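You operate a simulated robot arm through the tools that you are given. There is no shell and no other tool.

The job below is to be done with a simulated two-armed robot. You get a single attempt, and the scene is never put back.

TASK
Plug the lamp in and set it to white light, brightest step.
Fine: yellow plug in the small grey box before its switch goes on; press the controller's buttons where it lies.

Only the result counts: the job must be done as asked and must still hold three seconds after the hand-in. Knocking over, shifting, dropping, spilling or breaking anything else fails it.

THE ROBOT
Two 7-joint arms with two-finger parallel grippers on one trunk that stands fixed in place. Base frame: the origin is at the foot of the trunk, x ahead of it, y to its left, z up. Units: m, rad, N and s.
The left shoulder is at [0.062, 0.199, 1.129], the right one opposite. With the tool pointing down near the work surface each hand reaches from about 0.28 to 0.7 m from the base axis, measured 20 degrees to its own side. Payload 1.57 kg a hand.
Tool frame (each hand has its own): the origin (TCP) lies between the finger pads and is the grasp point; the fingertips stand 0.03 m ahead of it; z points along the fingers, y is the line along which they close. The gripper opens to 0.11 m. The fingers are 0.024 m wide and 0.012 m thick; the gripper's body (0.048 by 0.112 m) begins 0.078 m behind the TCP.
Orientation is that of the tool frame in the base frame, as a unit quaternion [w, x, y, z]. With the fingers straight down and closing along the base's y, the tool's x points along the base's -x, its y along +y and its z along -z.

THE INTERFACE
- The arms move only by the tool servo_tool. It takes "left_deltas", "right_deltas" or both (then of equal length, played together; a hand with none holds still); each is a list of rows, each a list of 7 numbers: the shift along the tool's x, y, z in m, then the turn, a rotation vector about the tool's x, y, z in rad, then the opening, from 0 (shut) to 1 (fully open). In form: [[dx, dy, dz, wx, wy, wz, fingers], ...]. A call has 1 to 20 rows; each row shifts and turns the commanded pose from where the row before left it, along the tool's axes as they then stand. Each row takes 0.2 s and may step no farther than 0.05 m and 0.15 rad from the row before; otherwise, or with a gripper value out of range, the whole call is refused. Where a pose cannot be reached the arm comes as near as it can. A force on the tool above 40 N (or 10 N above the force at the start of the call, whichever is more), or a blocked arm, ends the call early, and 0.2 s more pass. Each finger travels about 0.072 m/s and halts on what it meets, pressing with about 37 N; the grip force reading is that of the motor and also rises with nothing between the fingers. The clock runs only during rows and for 0.2 s after the last one: add rows that do not move to give the fingers time. It gives the time, the measured TCP pose, the force on the tool (base axes), the opening and the grip force at its end, in the units of the frame above (readings bear some noise), with the torque about the TCP (base axes, N m) and any sound that the robot's microphone picked up.
- Cameras (640 x 400 px; columns grow to the right, rows downward): "scene" is now at [0.0951, 0.0326, 1.7014]; the picture's right is [0.44, -0.90, 0.00], its down [-0.77, -0.38, -0.51] and it looks along [0.46, 0.23, -0.86] (base axes); focal length 341 px, centre (320, 200). "left" rides on the left gripper at [0.07, -0.016, -0.141] in its tool frame; the picture's right is [0.23, 0.97, 0.00], its down [-0.85, 0.20, -0.48] and it looks along [-0.47, 0.11, 0.88] (tool axes); focal length 222 px, centre (320, 200). "right" rides on the right gripper at [0.07, 0.016, -0.141] in its tool frame; the picture's right is [-0.23, 0.97, 0.00], its down [-0.86, -0.20, -0.48] and it looks along [-0.47, -0.11, 0.88] (tool axes); focal length 222 px, centre (320, 200).
- capture(camera): a new picture of that camera. It takes no simulated time.
- raise_lower(by): slides the trunk up (or, below 0, down) by that many m; the arms and the scene camera ride with it, the base frame stays. It gives what a move gives, with no picture.
- turn_head(pan, tilt): turns the head with the scene camera to pan (to the left, within 1.501 rad either way) and tilt (down, from -0.506 to 1.204), counted from straight ahead of the robot. It gives what a move gives.
- locate(camera, pixels): for up to 12 pixels [column, row] of the newest picture of that camera ("zoom" is the newest enlarged one), the place [x, y, z] in the base frame of the surface seen there, good to about 0.002 m. It takes no simulated time.
- inspect(camera, box): a new picture of the part [left, top, right, bottom] of that camera's present view, enlarged. It takes no simulated time.
- job_done(): hands the job in; it is judged then, once.

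Leave the grippers open and the arms clear of the work at the hand-in unless told otherwise.

The tools are called after "Request:" as name(argument=value, ...) on one line, values as JSON. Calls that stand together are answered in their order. servo_tool: Moves the arms, as the interface text tells. Its arguments: {"type":"object","properties":{"left_deltas":{"type":"array","items":{"type":"array","items":{"type":"number"}}},"right_deltas":{"type":"array","items":{"type":"array","items":{"type":"number"}}}},"required":[]} The other tools are called the same way: raise_lower (by) slides the trunk up or down; turn_head (pan, tilt) turns the head that bears the scene camera; capture (camera) takes a picture; locate (camera, pixels) gives the place of the surface under pixels of a picture; inspect (camera, box) takes an enlarged picture of a part of a camera's view; job_done () hands the job in.

At the start:

```text
t: 0.0
left_tool_pos: [0.362, 0.415, 1.1426]
left_ee_rot: [-0.001, -0.001, 1.0, -0.002]
left_ft_force: [-0.4, -0.9, -0.1]
left_torque: [0.0, 0.03, 0.01]
left_finger_gap: 0.1099
left_grasp_force: 0.0
right_tool_pos: [0.4859, 0.0085, 1.1764]
right_ee_rot: [0.0, 0.0, 1.0, 0.0]
right_ft_force: [-0.1, 0.1, 1.5]
right_torque: [0.01, 0.03, 0.01]
right_finger_gap: 0.11
right_grasp_force: 0.0
trunk travel left (down, up): [-0.725, 0.265]
head pan, tilt: [0.459, 1.028]
```

scene: 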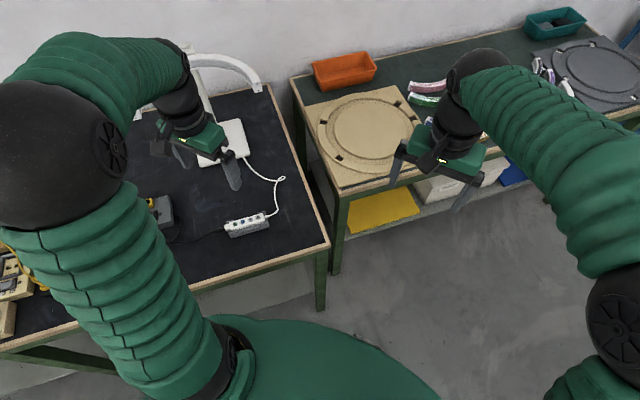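
right: 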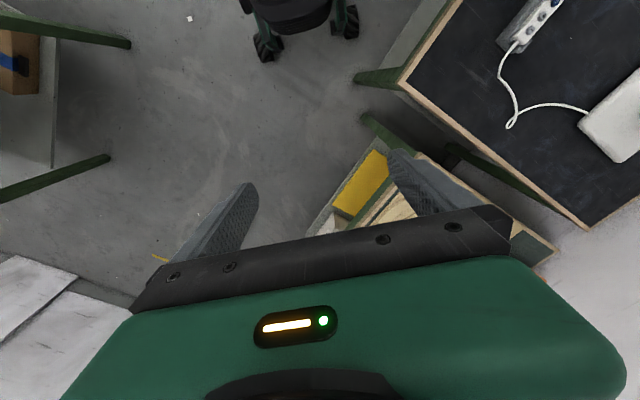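
left: 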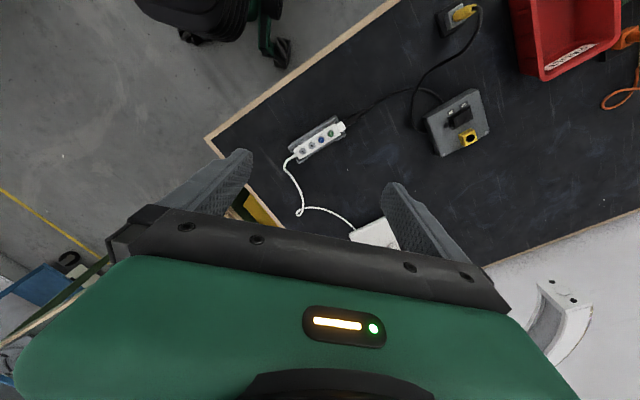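

The left camera shows the controller strip (~318,140), a grey box with a yellow socket (~457,122), and a yellow plug lying at (~455,15). I'll enlarge these areas first.

Request:
inspect(camera="left", box=[400, 0, 540, 180])

Request:
inspect(camera="left", box=[260, 90, 380, 180])

Request:
inspect(camera="scene", box=[120, 180, 300, 280])

```text
2.22 times, centred on (470, 90) of left
```

zoom: 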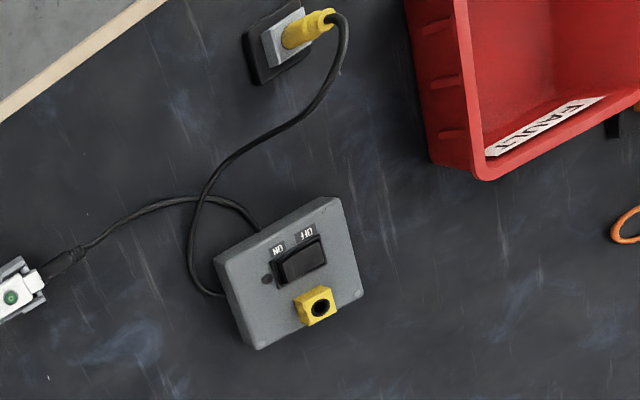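

```text
4.44 times, centred on (320, 135) of left
```

zoom: 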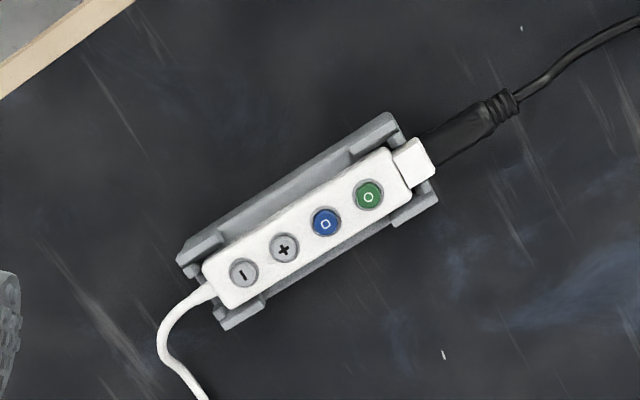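

```text
3.56 times, centred on (210, 230) of scene
```

zoom: 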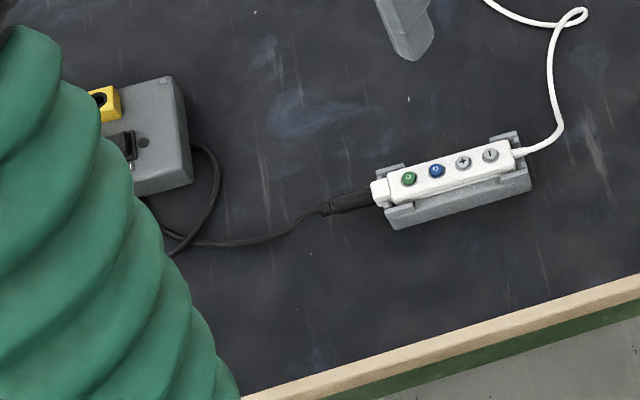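

The plug sits in a small holder, the box has an OFF/ON rocker and a yellow socket. I'll measure positions of these in a fresh left picture.

Request:
capture(camera="left")

Request:
locate(camera="left", pixels=[[303, 152], [312, 146], [321, 140], [331, 134], [470, 137], [461, 115], [457, 15], [470, 10], [447, 22], [440, 110], [480, 95], [345, 100]])

Request:
inspect(camera="left", box=[430, 80, 500, 160])

Request:
inspect(camera="left", box=[420, 0, 500, 50])

Request:
inspect(camera="left", box=[500, 0, 640, 120])

```text
taken
```

left: 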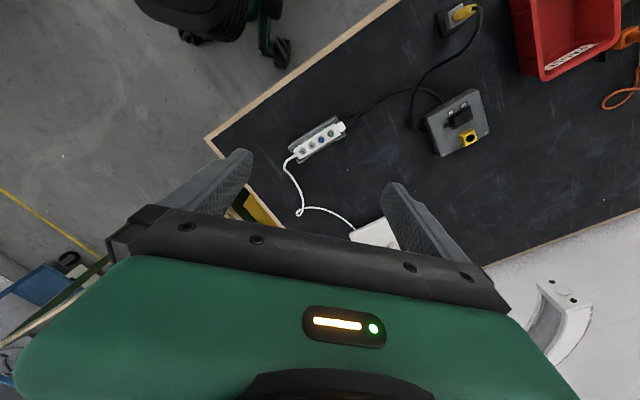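

```text
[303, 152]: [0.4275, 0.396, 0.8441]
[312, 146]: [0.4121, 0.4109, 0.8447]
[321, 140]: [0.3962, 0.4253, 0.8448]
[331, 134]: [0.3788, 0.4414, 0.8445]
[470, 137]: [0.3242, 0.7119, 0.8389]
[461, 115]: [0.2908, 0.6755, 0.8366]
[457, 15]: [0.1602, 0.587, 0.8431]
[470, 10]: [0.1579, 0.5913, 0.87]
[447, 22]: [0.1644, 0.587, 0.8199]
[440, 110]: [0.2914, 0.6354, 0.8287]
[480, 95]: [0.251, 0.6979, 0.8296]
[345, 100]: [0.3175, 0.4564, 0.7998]
```

```text
5.00 times, centred on (465, 120) of left
```

zoom: 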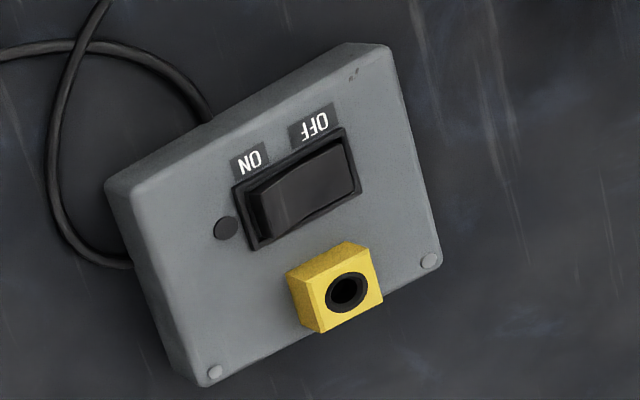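

```text
8.00 times, centred on (460, 25) of left
```

zoom: 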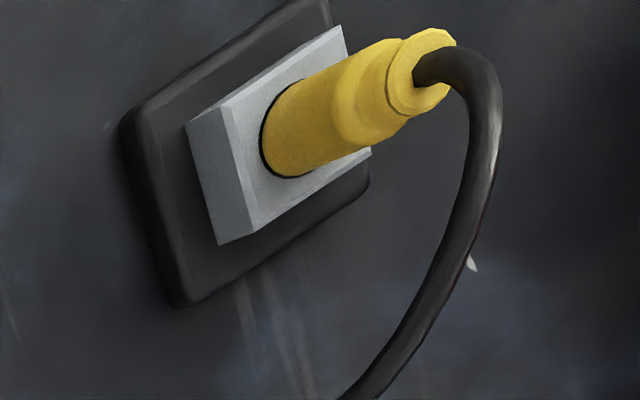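

```text
3.33 times, centred on (570, 60) of left
```

zoom: 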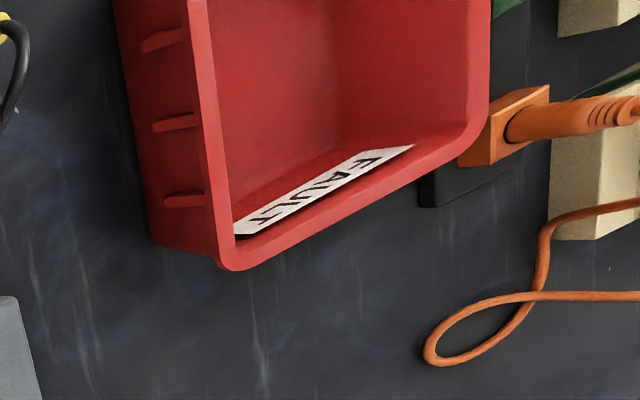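

The plug stands upright in its holder near (0.158, 0.59), and the box socket faces up near (0.324, 0.712). Next I'll look at the lamp in the scene view, then move the left hand for a closer look.

Request:
inspect(camera="scene", box=[120, 30, 320, 190])

Request:
inspect(camera="scene", box=[0, 220, 120, 340])

Request:
inspect(camera="right", box=[480, 0, 640, 180])

```text
2.50 times, centred on (220, 110) of scene
```

zoom: 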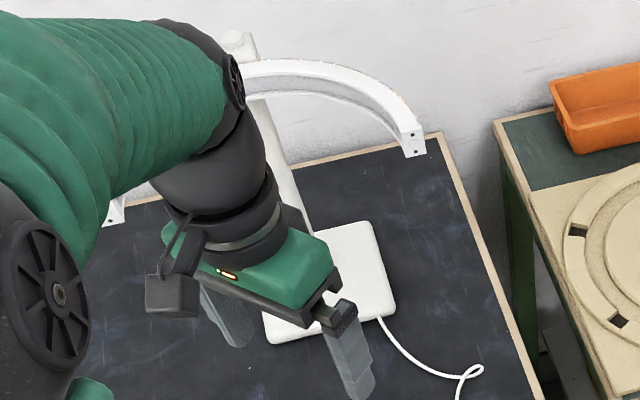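

```text
3.33 times, centred on (60, 280) of scene
```

zoom: 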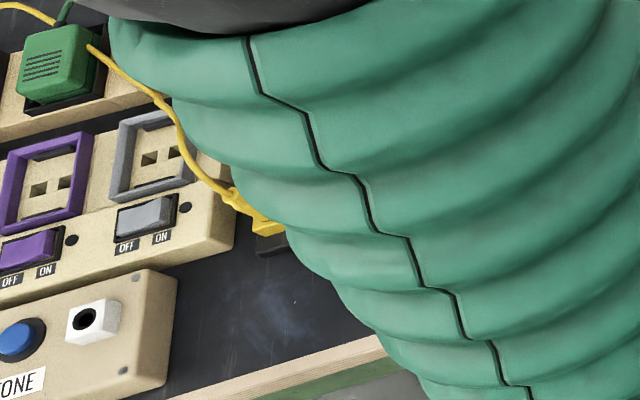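

```text
2.22 times, centred on (560, 90) of right
```

zoom: 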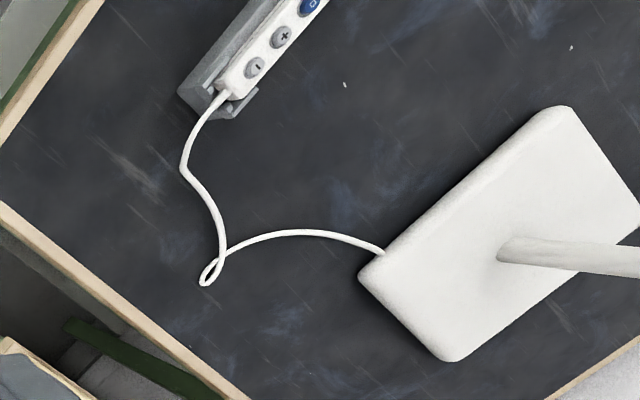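

There are other plugs and outlet banks to the left (another yellow plug on a yellow cord), so I want to follow the leads before grasping anything. The left hand goes back to about (0.20, 0.40, 1.12) and its wrist turns 90° so its camera looks toward +y.

Request:
servo_tool(left_deltas=[[0.0405, -0.004, 0.005, 0, 0, 0, 1], [0.0405, -0.004, 0.005, 0, 0, 0, 1], [0.0405, -0.004, 0.005, 0, 0, 0, 1], [0.0405, -0.004, 0.005, 0, 0, 0, 1], [0, 0, 0, 0, 0, -0.15, 1], [0, 0, 0, 0, 0, -0.15, 1], [0, 0, 0, 0, 0, -0.15, 1], [0, 0, 0, 0, 0, -0.15, 1], [0, 0, 0, 0, 0, -0.15, 1], [0, 0, 0, 0, 0, -0.15, 1], [0, 0, 0, 0, 0, -0.15, 1], [0, 0, 0, 0, 0, -0.15, 1], [0, 0, 0, 0, 0, -0.15, 1], [0, 0, 0, 0, 0, -0.15, 1], [0, 0, 0, 0, 0, -0.0708, 1], [0, 0, 0, 0, 0, 0, 1]])

Request:
capture(camera="left")

Request:
capture(camera="scene")

```text
t: 3.4
left_tool_pos: [0.1995, 0.3978, 1.1232]
left_ee_rot: [0.0, 0.707, -0.707, 0.0]
left_ft_force: [0.3, -0.7, 0.3]
left_torque: [-0.01, 0.03, -0.03]
left_finger_gap: 0.1102
left_grasp_force: 0.1
right_tool_pos: [0.4837, 0.0067, 1.1779]
right_ee_rot: [0.0, 0.001, 1.0, -0.001]
right_ft_force: [0.4, 0.0, 0.6]
right_torque: [-0.02, -0.04, 0.02]
right_finger_gap: 0.1102
right_grasp_force: 0.0
trunk travel left (down, up): [-0.725, 0.265]
head pan, tilt: [0.459, 1.028]
```

```text
taken
```

left: 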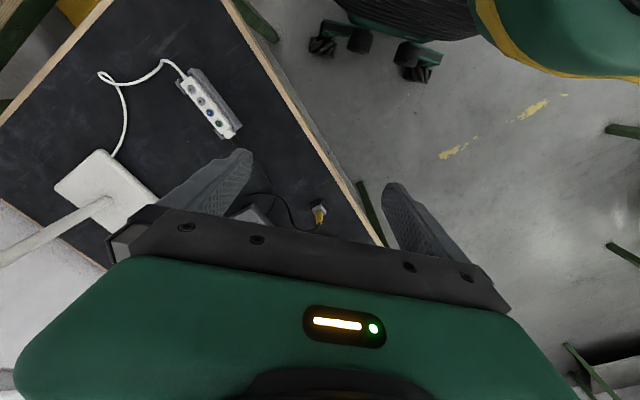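

```text
taken
```

scene: 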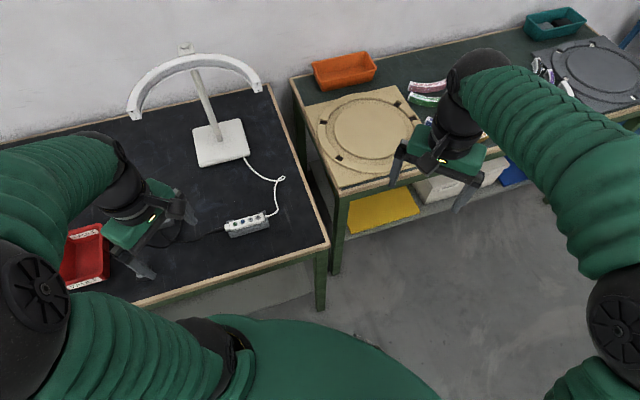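

In this pose the picture's bottom faces +y and the gripper blocks it. I'll shift the hand 0.2 m toward +y so the box and the plug come under the camera.

Request:
servo_tool(left_deltas=[[-0.05, 0, 0, 0, 0, 0, 1], [-0.05, 0, 0, 0, 0, 0, 1], [-0.05, 0, 0, 0, 0, 0, 1], [-0.05, 0, 0, 0, 0, 0, 1], [0, 0, 0, 0, 0, 0, 1], [0, 0, 0, 0, 0, 0, 1]])

Request:
capture(camera="left")

Request:
turn_head(pan=1.2, tilt=0.9)

Request:
capture(camera="scene")

```text
t: 4.8
left_tool_pos: [0.1997, 0.5974, 1.1243]
left_ee_rot: [0.0, -0.707, 0.708, 0.0]
left_ft_force: [-0.5, 0.0, 0.5]
left_torque: [0.0, -0.03, 0.0]
left_finger_gap: 0.11
left_grasp_force: 0.0
right_tool_pos: [0.4848, 0.0067, 1.1768]
right_ee_rot: [0.0, 0.001, 1.0, 0.0]
right_ft_force: [0.0, -0.4, 0.0]
right_torque: [0.01, -0.01, -0.01]
right_finger_gap: 0.1101
right_grasp_force: 0.0
trunk travel left (down, up): [-0.725, 0.265]
head pan, tilt: [0.459, 1.028]
```

```text
taken
```

left: 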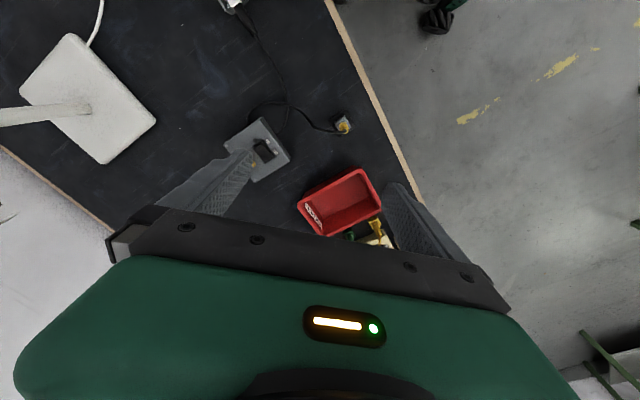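

```text
t: 5.9
left_tool_pos: [0.2004, 0.5979, 1.1233]
left_ee_rot: [0.0, -0.707, 0.707, 0.0]
left_ft_force: [0.6, -0.4, -0.8]
left_torque: [0.0, 0.02, 0.01]
left_finger_gap: 0.1099
left_grasp_force: 0.1
right_tool_pos: [0.4849, 0.0071, 1.1778]
right_ee_rot: [0.0, 0.0, 1.0, 0.0]
right_ft_force: [0.1, 0.5, -0.1]
right_torque: [0.02, 0.02, -0.02]
right_finger_gap: 0.1098
right_grasp_force: 0.1
trunk travel left (down, up): [-0.725, 0.265]
head pan, tilt: [1.201, 0.901]
```

```text
taken
```

scene: 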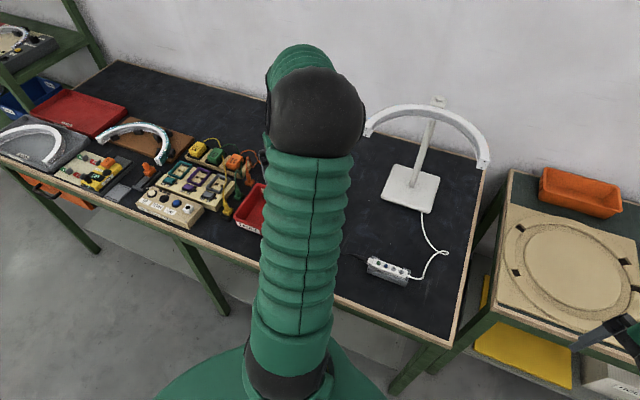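

Now the left camera shows the box (258,150), the plug (343,125) and the lead loop. I'll enlarge it.

Request:
inspect(camera="left", box=[220, 80, 380, 180])

Request:
inspect(camera="left", box=[320, 100, 370, 140])

Request:
inspect(camera="scene", box=[60, 100, 280, 240])

```text
4.00 times, centred on (300, 130) of left
```

zoom: 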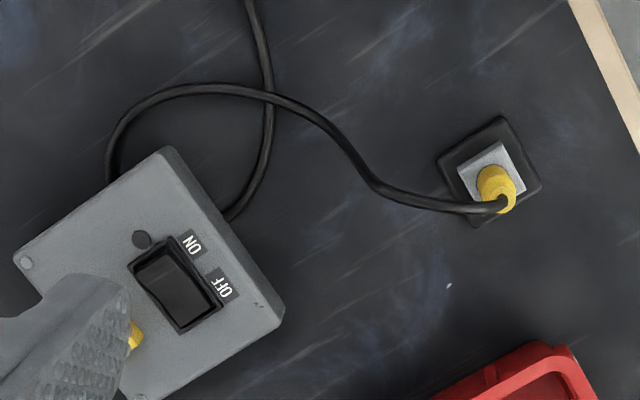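

```text
10.00 times, centred on (345, 120) of left
```

zoom: 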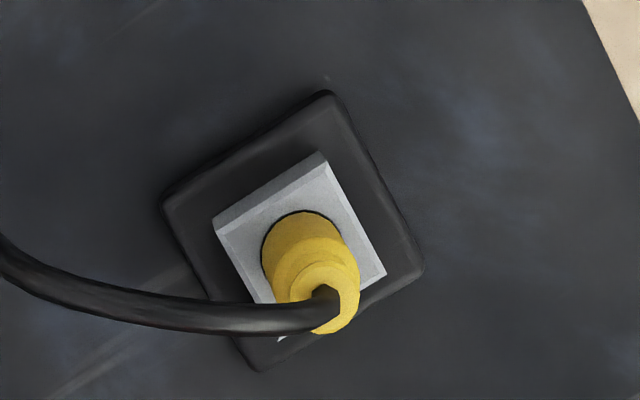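

```text
2.86 times, centred on (170, 170) of scene
```

zoom: 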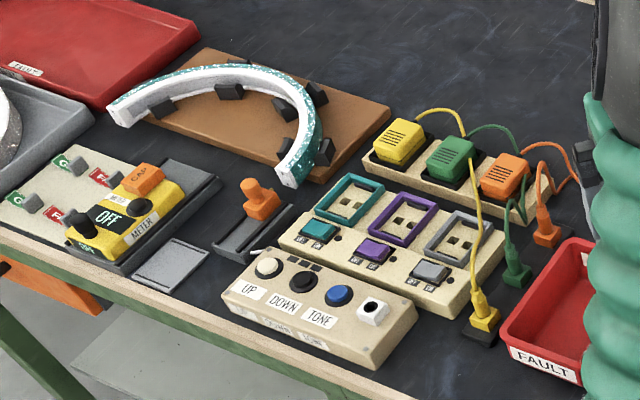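

I'll enlarge the plug again and measure points on it and on its holder.

Request:
inspect(camera="left", box=[320, 100, 370, 140])

Request:
locate(camera="zoom", pixels=[[300, 285], [325, 275], [340, 270], [345, 322], [305, 215], [262, 250], [345, 245], [320, 155], [215, 232], [385, 270], [330, 95], [165, 205]])

```text
10.00 times, centred on (345, 120) of left
```

zoom: 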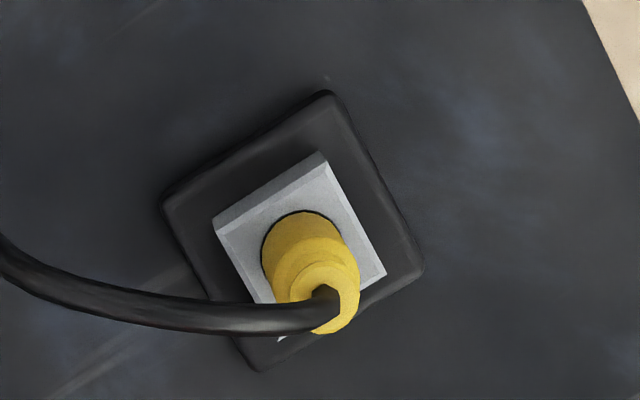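

```text
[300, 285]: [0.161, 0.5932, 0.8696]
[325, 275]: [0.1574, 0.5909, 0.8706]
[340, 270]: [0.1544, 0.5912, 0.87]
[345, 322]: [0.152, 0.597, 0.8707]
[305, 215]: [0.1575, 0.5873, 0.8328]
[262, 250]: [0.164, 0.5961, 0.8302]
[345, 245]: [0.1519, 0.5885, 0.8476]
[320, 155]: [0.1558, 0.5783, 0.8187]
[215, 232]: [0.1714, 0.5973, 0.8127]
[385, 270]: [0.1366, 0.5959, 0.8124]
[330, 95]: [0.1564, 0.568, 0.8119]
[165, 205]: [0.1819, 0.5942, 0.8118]
```

The plug's axis is near (0.155, 0.597), its top at z 0.870 and the holder's top at about 0.82. The lead leaves the top roughly toward +x, so the fingers should close across that. I'll bring the hand above the plug at z 1.0, turn back 75°, and narrow the fingers.

Request:
servo_tool(left_deltas=[[0, 0.045, 0, 0, 0, 0, 1], [0, 0, 0.0413, 0, 0, 0, 0.8], [0, 0, 0.0413, 0, 0, 0, 0.6], [0, 0, 0.0413, 0, 0, 0, 0.5], [0, 0, 0, 0, 0, 0.15, 0.5], [0, 0, 0, 0, 0, 0.15, 0.5], [0, 0, 0, 0, 0, 0.15, 0.5], [0, 0, 0, 0, 0, 0.15, 0.5], [0, 0, 0, 0, 0, 0.15, 0.5], [0, 0, 0, 0, 0, 0.15, 0.5], [0, 0, 0, 0, 0, 0.15, 0.5], [0, 0, 0, 0, 0, 0.15, 0.5], [0, 0, 0, 0, 0, 0.109, 0.5], [0, 0, 0, 0, 0, 0, 0.5], [0, 0, 0, 0, 0, 0, 0.5]])

Request:
capture(camera="left")

Request:
capture(camera="scene")

```text
t: 9.1
left_tool_pos: [0.1555, 0.5987, 0.9993]
left_ee_rot: [0.0, -0.131, 0.991, 0.0]
left_ft_force: [0.2, -0.9, -0.5]
left_torque: [-0.03, -0.01, 0.0]
left_finger_gap: 0.0549
left_grasp_force: 0.1
right_tool_pos: [0.4836, 0.0076, 1.1765]
right_ee_rot: [0.0, 0.0, 1.0, -0.001]
right_ft_force: [0.1, 0.6, 0.6]
right_torque: [0.02, -0.01, -0.01]
right_finger_gap: 0.11
right_grasp_force: 0.0
trunk travel left (down, up): [-0.725, 0.265]
head pan, tilt: [1.201, 0.901]
```

```text
taken
```

left: 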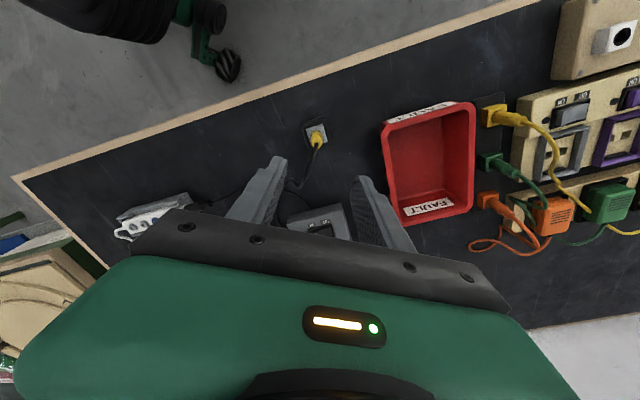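

```text
taken
```

scene: 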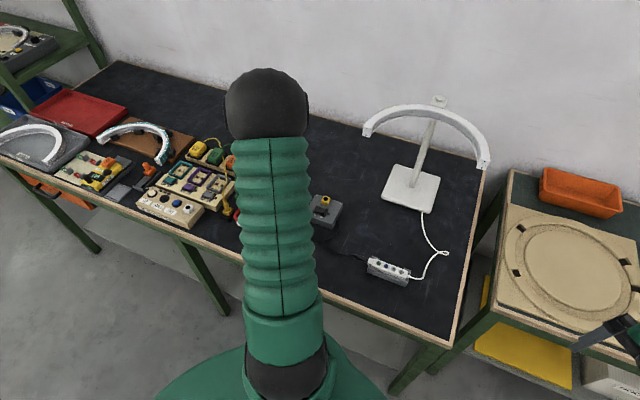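

The plug is visible at (317,138) between and behind the fingers; the bin is clear to the right. I'll take an enlarged look to pin down its axis and the lead's direction.

Request:
inspect(camera="left", box=[280, 110, 360, 160])

Request:
locate(camera="zoom", pixels=[[270, 190], [300, 190], [280, 240], [320, 245], [300, 270], [320, 270], [325, 300], [290, 320], [205, 140], [365, 130], [255, 300], [220, 210]])

Request:
inspect(camera="scene", box=[290, 170, 430, 290])

```text
8.00 times, centred on (320, 135) of left
```

zoom: 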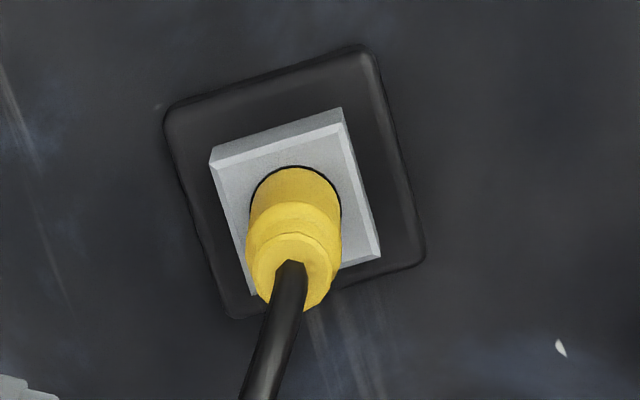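

```text
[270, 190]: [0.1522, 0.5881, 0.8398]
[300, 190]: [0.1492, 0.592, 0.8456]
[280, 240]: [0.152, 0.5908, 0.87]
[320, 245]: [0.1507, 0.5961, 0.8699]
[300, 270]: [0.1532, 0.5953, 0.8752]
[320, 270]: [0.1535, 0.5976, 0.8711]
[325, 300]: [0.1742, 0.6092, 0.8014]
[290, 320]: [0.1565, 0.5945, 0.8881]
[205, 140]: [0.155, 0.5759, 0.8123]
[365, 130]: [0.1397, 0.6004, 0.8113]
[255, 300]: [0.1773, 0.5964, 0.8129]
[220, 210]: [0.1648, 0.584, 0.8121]
```

```text
3.33 times, centred on (360, 230) of scene
```

zoom: 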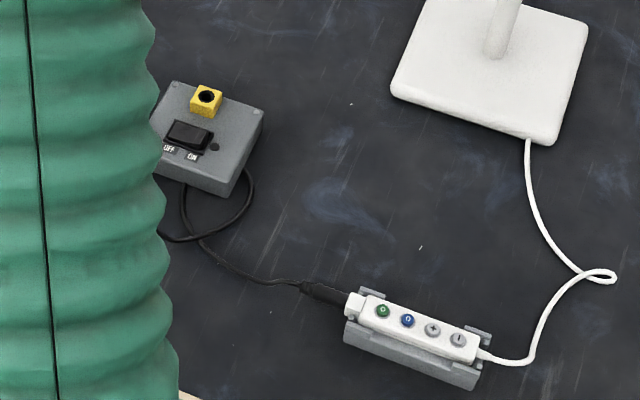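

The plug's axis works out at about (0.157, 0.595), with the lead rising to z 0.888 and leaving between the fingers. I'll lower to z 0.854 with the fingers half open and look before closing.

Request:
servo_tool(left_deltas=[[-0.0005, -0.004, 0.04, 0, 0, 0, 0.5], [0, 0, 0.04, 0, 0, 0, 0.5], [0, 0, 0.03, 0, 0, 0, 0.5], [0, 0, 0.02, 0, 0, 0, 0.5], [0, 0, 0.015, 0, 0, 0, 0.5], [0, 0, 0, 0, 0, 0, 0.5]])

Request:
capture(camera="left")

Request:
inspect(camera="left", box=[240, 120, 400, 220])

```text
t: 10.5
left_tool_pos: [0.1567, 0.5958, 0.8529]
left_ee_rot: [-0.001, -0.131, 0.991, 0.0]
left_ft_force: [0.4, 0.9, -0.2]
left_torque: [-0.01, 0.0, -0.01]
left_finger_gap: 0.0548
left_grasp_force: 0.0
right_tool_pos: [0.4849, 0.0077, 1.1761]
right_ee_rot: [0.001, 0.0, 1.0, -0.001]
right_ft_force: [-0.5, -0.2, -0.1]
right_torque: [-0.02, -0.01, 0.0]
right_finger_gap: 0.1101
right_grasp_force: 0.2
trunk travel left (down, up): [-0.725, 0.265]
head pan, tilt: [1.201, 0.901]
```

```text
taken
```

left: 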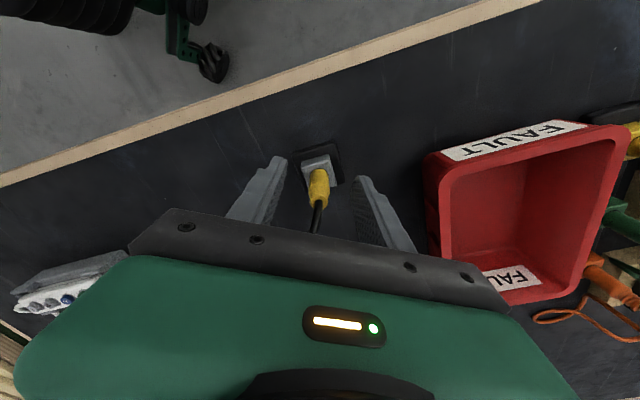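

```text
4.00 times, centred on (320, 170) of left
```

zoom: 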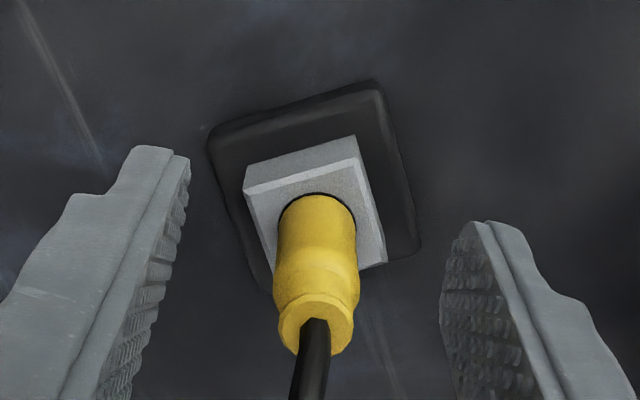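

The plug is centred between the fingers. Closing now.

Request:
servo_tool(left_deltas=[[0, 0, 0, 0, 0, 0, 0.3], [0, 0, 0, 0, 0, 0, 0.15], [0, 0, 0, 0, 0, 0, 0], [0, 0, 0, 0, 0, 0, 0], [0, 0, 0, 0, 0, 0, 0]])

Request:
inspect(camera="left", box=[240, 120, 400, 220])

```text
t: 11.7
left_tool_pos: [0.1565, 0.5945, 0.8531]
left_ee_rot: [-0.001, -0.13, 0.991, -0.001]
left_ft_force: [1.3, -5.8, -3.5]
left_torque: [-0.09, -0.06, 0.38]
left_finger_gap: 0.0326
left_grasp_force: 41.0
right_tool_pos: [0.4851, 0.0075, 1.1757]
right_ee_rot: [0.0, 0.0, 1.0, 0.0]
right_ft_force: [0.0, -0.3, 0.6]
right_torque: [-0.01, 0.03, -0.02]
right_finger_gap: 0.11
right_grasp_force: 0.0
trunk travel left (down, up): [-0.725, 0.265]
head pan, tilt: [1.201, 0.901]
```

```text
4.00 times, centred on (320, 170) of left
```

zoom: 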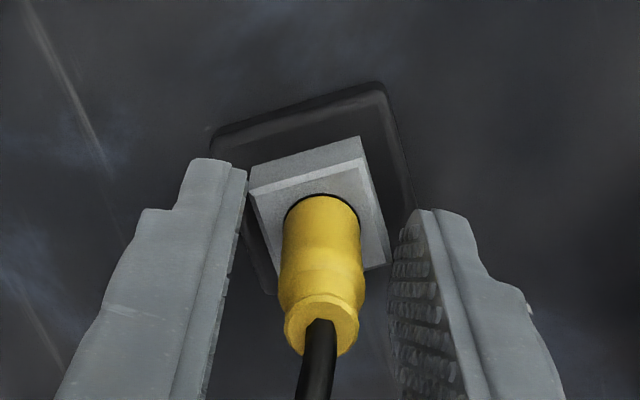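

The gap of 0.0326 means the fingertips pinched the holder, whose top is higher than I took it. I'll open, rise 11 mm, and measure the holder's top.

Request:
servo_tool(left_deltas=[[0, 0, 0, 0, 0, 0, 0.4], [0, 0, 0, 0, 0, 0, 0.5], [0, 0, -0.011, 0, 0, 0, 0.5], [0, 0, 0, 0, 0, 0, 0.5]])

Request:
inspect(camera="left", box=[240, 120, 400, 220])

Request:
locate(camera="zoom", pixels=[[280, 190], [330, 165], [345, 180], [365, 215], [270, 215], [375, 245], [310, 210], [340, 215], [310, 310], [325, 290], [165, 170], [490, 230]])

```text
t: 12.7
left_tool_pos: [0.1562, 0.5952, 0.8652]
left_ee_rot: [0.0, -0.13, 0.991, 0.0]
left_ft_force: [-0.4, 0.1, -0.1]
left_torque: [0.02, -0.01, 0.02]
left_finger_gap: 0.055
left_grasp_force: 0.1
right_tool_pos: [0.4849, 0.0082, 1.1775]
right_ee_rot: [0.001, -0.001, 1.0, -0.001]
right_ft_force: [-0.3, 0.3, 0.6]
right_torque: [-0.01, 0.02, 0.02]
right_finger_gap: 0.1098
right_grasp_force: 0.1
trunk travel left (down, up): [-0.725, 0.265]
head pan, tilt: [1.201, 0.901]
```

```text
4.00 times, centred on (320, 170) of left
```

zoom: 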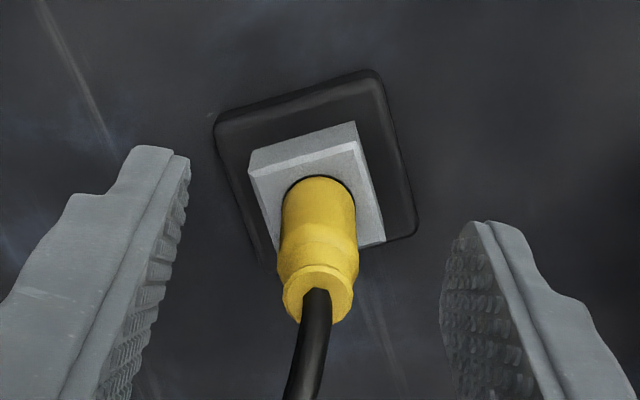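

```text
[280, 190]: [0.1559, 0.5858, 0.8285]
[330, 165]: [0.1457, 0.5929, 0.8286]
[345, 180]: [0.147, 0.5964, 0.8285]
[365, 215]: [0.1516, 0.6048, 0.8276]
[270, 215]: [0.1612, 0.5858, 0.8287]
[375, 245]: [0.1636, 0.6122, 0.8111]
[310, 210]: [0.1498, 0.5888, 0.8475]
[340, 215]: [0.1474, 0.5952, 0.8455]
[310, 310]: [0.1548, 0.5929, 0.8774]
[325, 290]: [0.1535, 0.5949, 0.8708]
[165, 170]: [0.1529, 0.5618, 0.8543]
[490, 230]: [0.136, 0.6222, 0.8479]
```

The holder's top is at 0.8285 and the fingertips are now at about 0.835, clear of it. Closing on the plug body.

Request:
servo_tool(left_deltas=[[0, 0, 0, 0, 0, 0, 0.3], [0, 0, 0, 0, 0, 0, 0.15], [0, 0, 0, 0, 0, 0, 0], [0, 0, 0, 0, 0, 0, 0], [0, 0, 0, 0, 0, 0, 0], [0, 0, 0, 0, 0, 0, 0]])

Request:
inspect(camera="left", box=[240, 120, 400, 220])

```text
t: 14.1
left_tool_pos: [0.1558, 0.5954, 0.8658]
left_ee_rot: [0.0, -0.13, 0.992, 0.0]
left_ft_force: [0.7, -0.5, -0.3]
left_torque: [0.0, -0.01, -0.01]
left_finger_gap: 0.0124
left_grasp_force: 29.9
right_tool_pos: [0.4825, 0.0069, 1.177]
right_ee_rot: [0.0, 0.0, 1.0, -0.001]
right_ft_force: [0.1, -1.0, 0.2]
right_torque: [0.02, 0.03, 0.02]
right_finger_gap: 0.1097
right_grasp_force: 0.0
trunk travel left (down, up): [-0.725, 0.265]
head pan, tilt: [1.201, 0.901]
```

```text
4.00 times, centred on (320, 170) of left
```

zoom: 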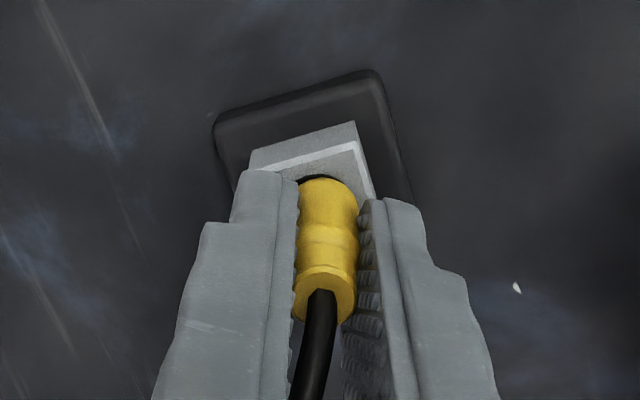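

Gap 0.0124 m and the plug is held without side force. Lifting straight up.

Request:
servo_tool(left_deltas=[[0, 0, -0.005, 0, 0, 0, 0], [0, 0, -0.008, 0, 0, 0, 0], [0, 0, -0.01, 0, 0, 0, 0], [0, 0, -0.02, 0, 0, 0, 0], [0, 0, -0.03, 0, 0, 0, 0], [0, 0, -0.03, 0, 0, 0, 0], [0, 0, 0, 0, 0, 0, 0]])

Request:
capture(camera="left")

Request:
capture(camera="scene")

Request:
inspect(camera="left", box=[240, 90, 400, 220])

```text
t: 15.7
left_tool_pos: [0.1574, 0.5951, 0.9689]
left_ee_rot: [0.0, -0.131, 0.991, -0.001]
left_ft_force: [0.4, 0.1, -0.6]
left_torque: [0.04, -0.01, 0.01]
left_finger_gap: 0.0132
left_grasp_force: 29.6
right_tool_pos: [0.4842, 0.0075, 1.1777]
right_ee_rot: [0.0, 0.0, 1.0, -0.001]
right_ft_force: [-0.9, 0.6, 0.6]
right_torque: [0.02, 0.0, -0.03]
right_finger_gap: 0.1098
right_grasp_force: 0.1
trunk travel left (down, up): [-0.725, 0.265]
head pan, tilt: [1.201, 0.901]
```

```text
taken
```

left: 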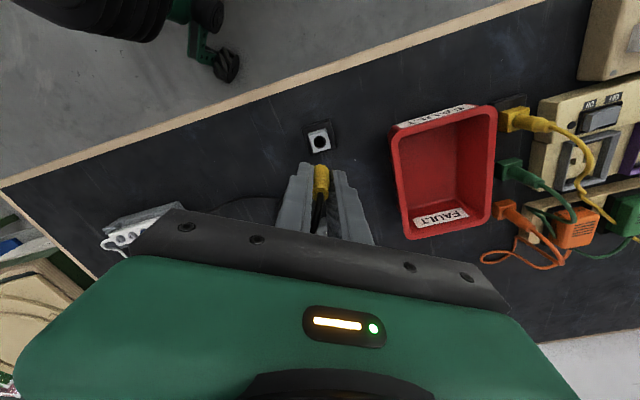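

```text
taken
```

scene: 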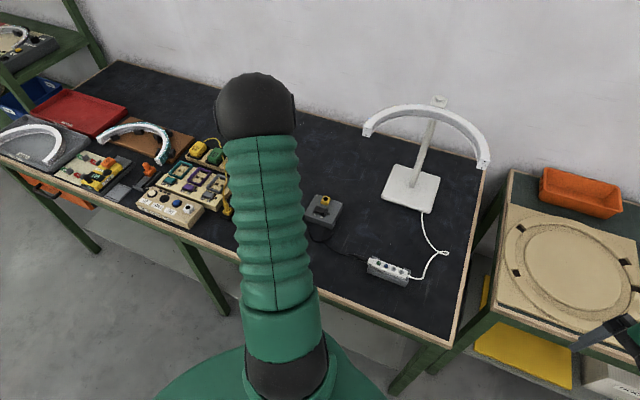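

```text
3.08 times, centred on (320, 155) of left
```

zoom: 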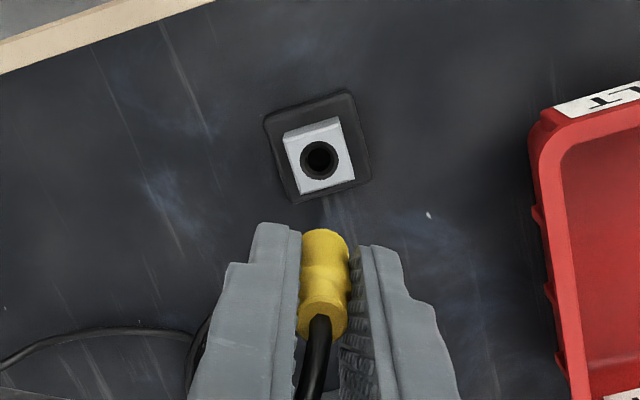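

The plug is out. The empty holder tells me exactly where the plug axis was relative to the hand, so I'll measure its hole.

Request:
locate(camera="zoom", pixels=[[298, 160], [342, 158], [320, 136], [320, 183], [304, 142], [337, 175], [288, 138], [334, 122], [350, 170], [304, 190], [320, 158]])

Request:
inspect(camera="scene", box=[290, 180, 360, 250])

```text
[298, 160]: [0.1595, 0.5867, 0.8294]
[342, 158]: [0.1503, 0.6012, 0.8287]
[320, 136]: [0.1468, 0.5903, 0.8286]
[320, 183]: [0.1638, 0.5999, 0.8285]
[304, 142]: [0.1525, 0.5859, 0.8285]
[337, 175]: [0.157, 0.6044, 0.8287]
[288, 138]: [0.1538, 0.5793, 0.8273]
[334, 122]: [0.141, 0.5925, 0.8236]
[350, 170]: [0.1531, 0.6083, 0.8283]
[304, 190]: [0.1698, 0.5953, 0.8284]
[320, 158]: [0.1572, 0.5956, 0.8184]
```

```text
5.71 times, centred on (325, 215) of scene
```

zoom: 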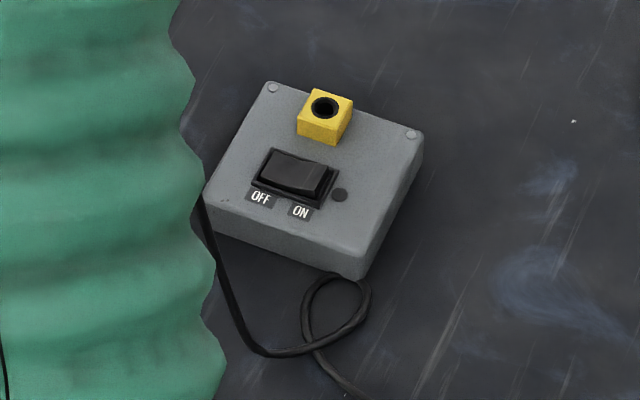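

The holder hole is centred at (0.155, 0.5948), so the plug axis sits about (−0.001, 0) from the TCP. I'll carry the plug at z 0.97 to above the box socket near (0.324, 0.712).

Request:
servo_tool(left_deltas=[[-0.0383, 0.014, 0, 0, 0, 0, 0], [-0.0383, 0.014, 0, 0, 0, 0, 0], [-0.0383, 0.014, 0, 0, 0, 0, 0], [-0.0383, 0.014, 0, 0, 0, 0, 0], [-0.0383, 0.014, 0, 0, 0, 0, 0], [0, 0, 0, 0, 0, 0, 0], [0, 0, 0, 0, 0, 0, 0]])

Request:
capture(camera="left")

Request:
inspect(camera="left", box=[240, 90, 400, 220])

Request:
capture(camera="scene")

```text
t: 17.3
left_tool_pos: [0.3215, 0.7119, 0.9686]
left_ee_rot: [-0.001, -0.131, 0.991, 0.0]
left_ft_force: [-0.4, -0.3, 0.1]
left_torque: [-0.02, 0.01, 0.03]
left_finger_gap: 0.0134
left_grasp_force: 29.6
right_tool_pos: [0.4844, 0.0062, 1.1775]
right_ee_rot: [0.001, 0.001, 1.0, 0.0]
right_ft_force: [0.1, 0.0, -0.3]
right_torque: [-0.02, -0.02, 0.03]
right_finger_gap: 0.1099
right_grasp_force: 0.1
trunk travel left (down, up): [-0.725, 0.265]
head pan, tilt: [1.201, 0.901]
```

```text
taken
```

left: 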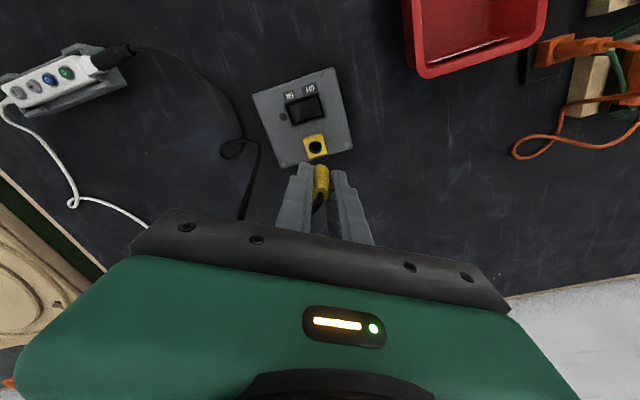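

```text
3.08 times, centred on (320, 155) of left
```

zoom: 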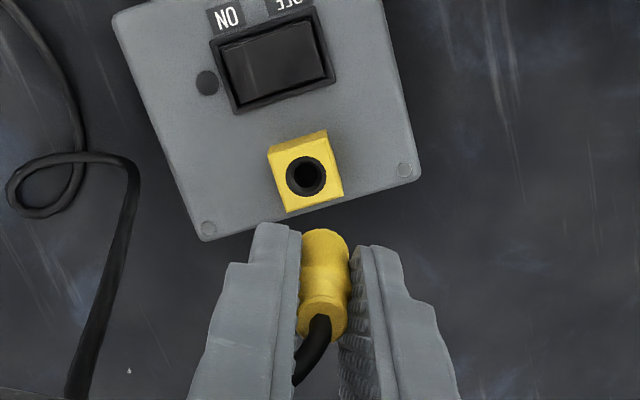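

```text
taken
```

scene: 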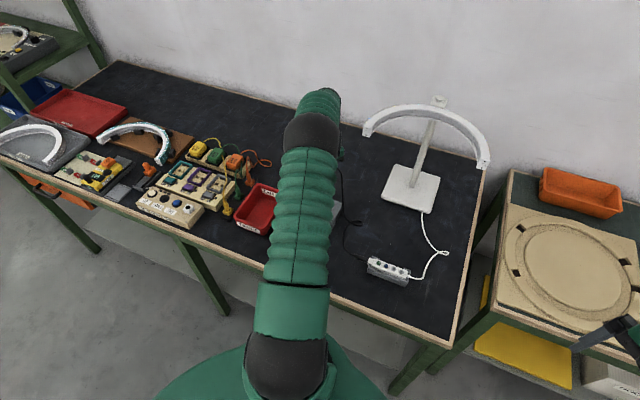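

Same hand height as the calibration view. Measuring the socket's ring and faces.

Request:
inspect(camera="left", box=[240, 90, 400, 220])

Request:
locate(camera="zoom", pixels=[[281, 178], [331, 176], [306, 151], [306, 202], [289, 160], [323, 193], [275, 165], [325, 148], [340, 190], [290, 205], [200, 160], [270, 60]])

Request:
inspect(camera="left", box=[280, 110, 350, 170])

```text
3.08 times, centred on (320, 155) of left
```

zoom: 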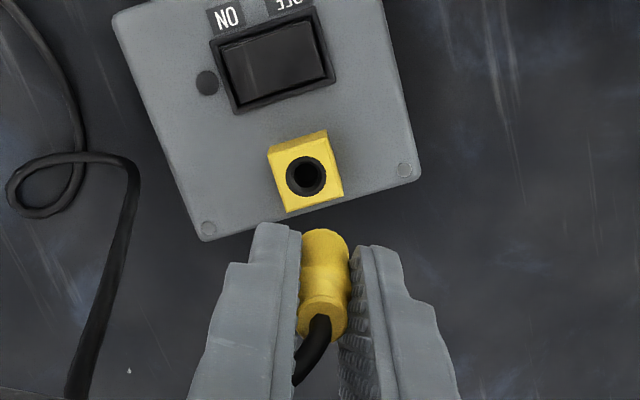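

```text
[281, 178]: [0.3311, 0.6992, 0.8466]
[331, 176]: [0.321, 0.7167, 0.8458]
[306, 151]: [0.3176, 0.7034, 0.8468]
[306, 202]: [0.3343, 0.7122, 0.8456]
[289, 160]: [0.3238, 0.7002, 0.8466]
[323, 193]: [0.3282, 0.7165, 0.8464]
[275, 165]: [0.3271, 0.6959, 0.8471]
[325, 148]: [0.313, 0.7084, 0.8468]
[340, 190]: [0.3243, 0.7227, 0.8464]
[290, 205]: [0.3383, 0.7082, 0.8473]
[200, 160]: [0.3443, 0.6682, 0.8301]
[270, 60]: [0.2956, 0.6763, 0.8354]
```

```text
6.67 times, centred on (315, 140) of left
```

zoom: 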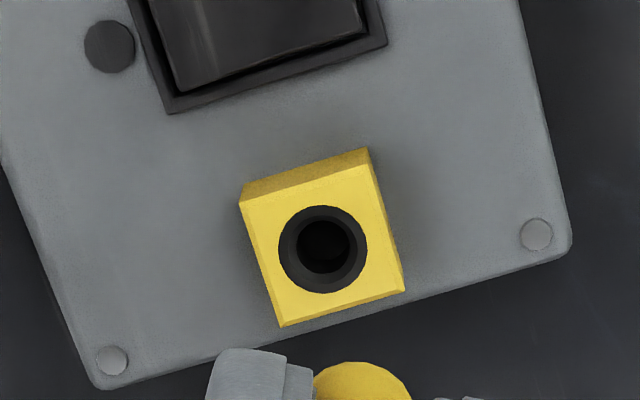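

The socket is centred at (0.326, 0.708), top at z 0.8465. The plug axis needs a shift of about tool (−0.0033, −0.0048). I'll make it, then come down to z ≈ 0.92 and check alignment.

Request:
servo_tool(left_deltas=[[-0.0033, -0.0048, 0, 0, 0, 0, 0], [0, 0, 0.02, 0, 0, 0, 0], [0, 0, 0.02, 0, 0, 0, 0], [0, 0, 0.01, 0, 0, 0, 0], [0, 0, 0, 0, 0, 0, 0]])

Request:
capture(camera="left")

Request:
inspect(camera="left", box=[270, 120, 370, 220])

```text
t: 18.5
left_tool_pos: [0.3271, 0.7079, 0.9189]
left_ee_rot: [-0.001, -0.13, 0.991, -0.001]
left_ft_force: [-0.9, 0.6, -0.5]
left_torque: [0.0, -0.01, 0.0]
left_finger_gap: 0.0135
left_grasp_force: 30.1
right_tool_pos: [0.4843, 0.0075, 1.1768]
right_ee_rot: [0.0, 0.0, 1.0, -0.001]
right_ft_force: [0.5, -0.7, 0.0]
right_torque: [0.0, 0.04, -0.01]
right_finger_gap: 0.1101
right_grasp_force: 0.1
trunk travel left (down, up): [-0.725, 0.265]
head pan, tilt: [1.201, 0.901]
```

```text
taken
```

left: 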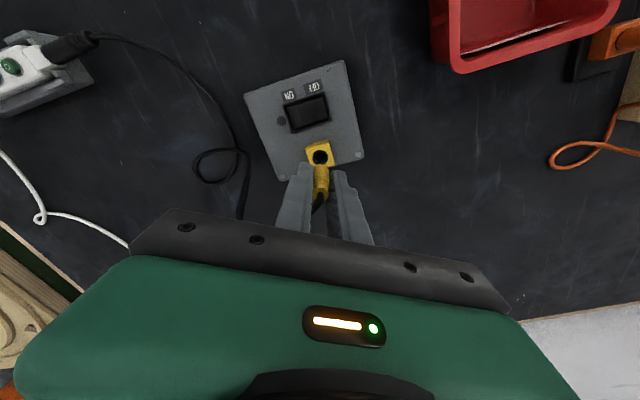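

```text
4.00 times, centred on (320, 170) of left
```

zoom: 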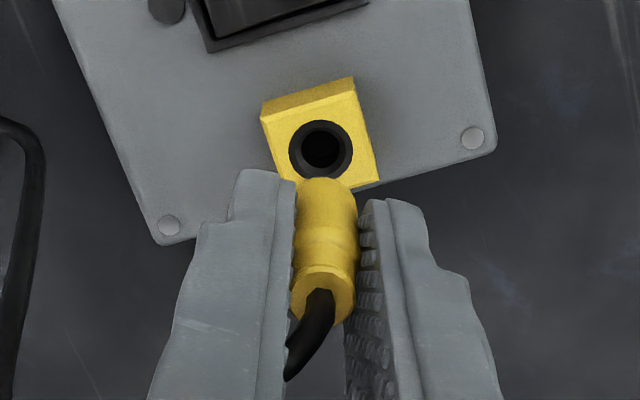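

The plug sits right in front of the socket ring. I'll measure the ring once more from this closer view.

Request:
locate(camera="zoom", pixels=[[287, 151], [355, 149], [321, 116], [297, 126], [346, 172], [272, 120], [352, 92], [370, 180]])

Request:
inspect(camera="left", box=[295, 135, 345, 185])

```text
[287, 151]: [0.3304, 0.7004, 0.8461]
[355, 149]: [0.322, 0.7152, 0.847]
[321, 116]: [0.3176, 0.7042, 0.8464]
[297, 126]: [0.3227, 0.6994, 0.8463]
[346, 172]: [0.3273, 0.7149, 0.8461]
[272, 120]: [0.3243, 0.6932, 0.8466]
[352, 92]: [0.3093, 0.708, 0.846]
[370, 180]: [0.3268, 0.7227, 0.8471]
```

```text
8.00 times, centred on (320, 160) of left
```

zoom: 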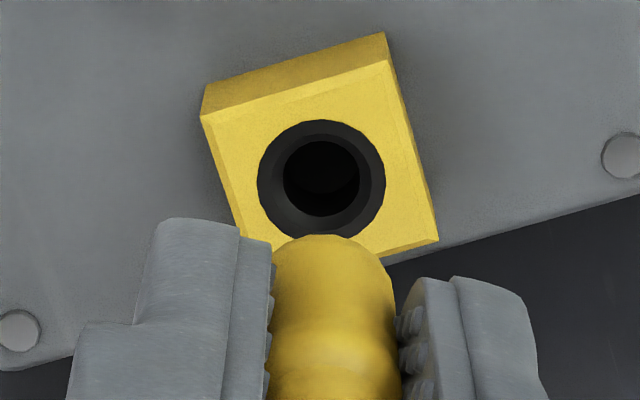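

The ring centre is (0.3257, 0.7076), funnel-shaped like the holder; the plug is within about 0.8 mm of it. A small correction, then a slow descent to about z 0.887.

Request:
servo_tool(left_deltas=[[0.0007, -0.0002, 0, 0, 0, 0, 0], [0, 0, 0.008, 0, 0, 0, 0], [0, 0, 0.006, 0, 0, 0, 0], [0, 0, 0.005, 0, 0, 0, 0], [0, 0, 0.005, 0, 0, 0, 0], [0, 0, 0.004, 0, 0, 0, 0], [0, 0, 0.004, 0, 0, 0, 0], [0, 0, 0, 0, 0, 0, 0]])

Request:
inspect(camera="left", box=[270, 120, 370, 220])

```text
t: 20.3
left_tool_pos: [0.3275, 0.7086, 0.8866]
left_ee_rot: [0.0, -0.131, 0.991, 0.0]
left_ft_force: [-1.0, -0.6, 1.9]
left_torque: [0.0, 0.03, 0.0]
left_finger_gap: 0.0135
left_grasp_force: 30.0
right_tool_pos: [0.4828, 0.0073, 1.1762]
right_ee_rot: [0.0, 0.0, 1.0, -0.001]
right_ft_force: [0.2, 0.0, 0.6]
right_torque: [0.02, 0.01, 0.01]
right_finger_gap: 0.1102
right_grasp_force: 0.1
trunk travel left (down, up): [-0.725, 0.265]
head pan, tilt: [1.201, 0.901]
```

```text
4.00 times, centred on (320, 170) of left
```

zoom: 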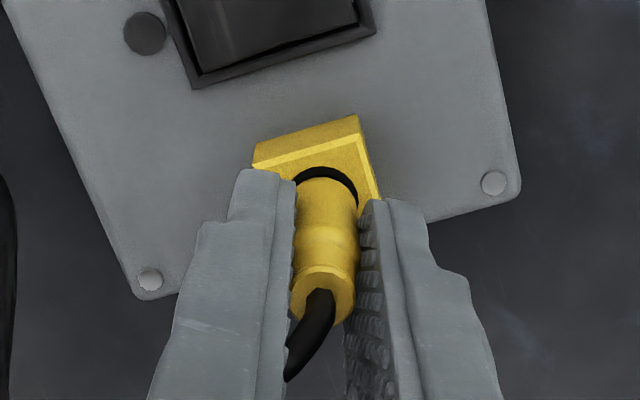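

It is entering the ring with almost no force. I continue in small steps, watching force and any click.

Request:
servo_tool(left_deltas=[[0, 0, 0.002, 0, 0, 0, 0], [0, 0, 0.002, 0, 0, 0, 0], [0, 0, 0.001, 0, 0, 0, 0], [0, 0, 0, 0, 0, 0, 0]])

Request:
inspect(camera="left", box=[270, 120, 370, 220])

```text
t: 21.3
left_tool_pos: [0.3259, 0.7079, 0.8844]
left_ee_rot: [0.001, -0.13, 0.991, 0.003]
left_ft_force: [-1.4, -0.4, 19.7]
left_torque: [-0.11, 0.21, -0.05]
left_finger_gap: 0.0134
left_grasp_force: 29.1
right_tool_pos: [0.4834, 0.0063, 1.1776]
right_ee_rot: [0.001, 0.001, 1.0, 0.0]
right_ft_force: [-0.9, 0.1, 0.1]
right_torque: [0.01, 0.0, 0.02]
right_finger_gap: 0.11
right_grasp_force: 0.0
trunk travel left (down, up): [-0.725, 0.265]
head pan, tilt: [1.201, 0.901]
```

```text
4.00 times, centred on (320, 170) of left
```

zoom: 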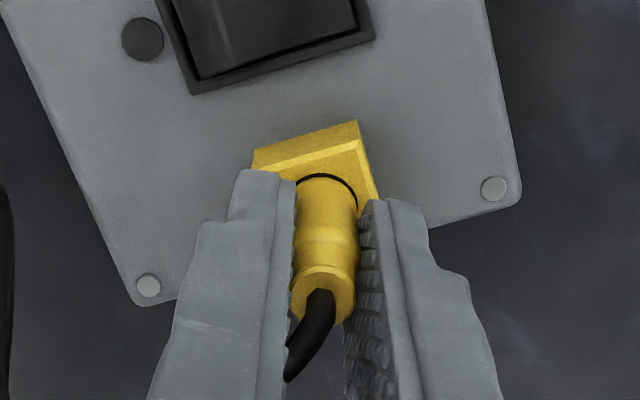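

20 N resistance at z 0.8844, about 1 mm above expected seating, no sound yet. Pushing a little more.

Request:
servo_tool(left_deltas=[[0, 0, 0.001, 0, 0, 0, 0], [0, 0, 0.001, 0, 0, 0, 0], [0, 0, 0, 0, 0, 0, 0]])

Request:
inspect(camera="left", box=[270, 120, 370, 220])

```text
t: 22.1
left_tool_pos: [0.3268, 0.7069, 0.8818]
left_ee_rot: [0.003, -0.13, 0.991, 0.002]
left_ft_force: [-0.2, 6.0, 26.6]
left_torque: [0.07, -0.01, -0.04]
left_finger_gap: 0.0134
left_grasp_force: 30.3
right_tool_pos: [0.4837, 0.0053, 1.1791]
right_ee_rot: [0.001, 0.001, 1.0, 0.0]
right_ft_force: [-0.1, 0.2, -0.4]
right_torque: [0.01, 0.0, 0.01]
right_finger_gap: 0.1101
right_grasp_force: 0.0
trunk travel left (down, up): [-0.725, 0.265]
head pan, tilt: [1.201, 0.901]
```

```text
4.00 times, centred on (320, 170) of left
```

zoom: 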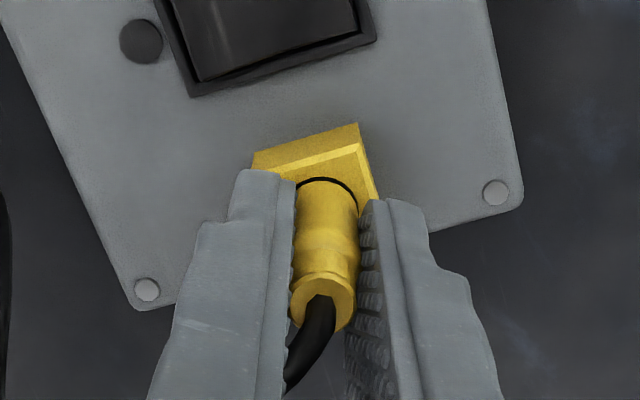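

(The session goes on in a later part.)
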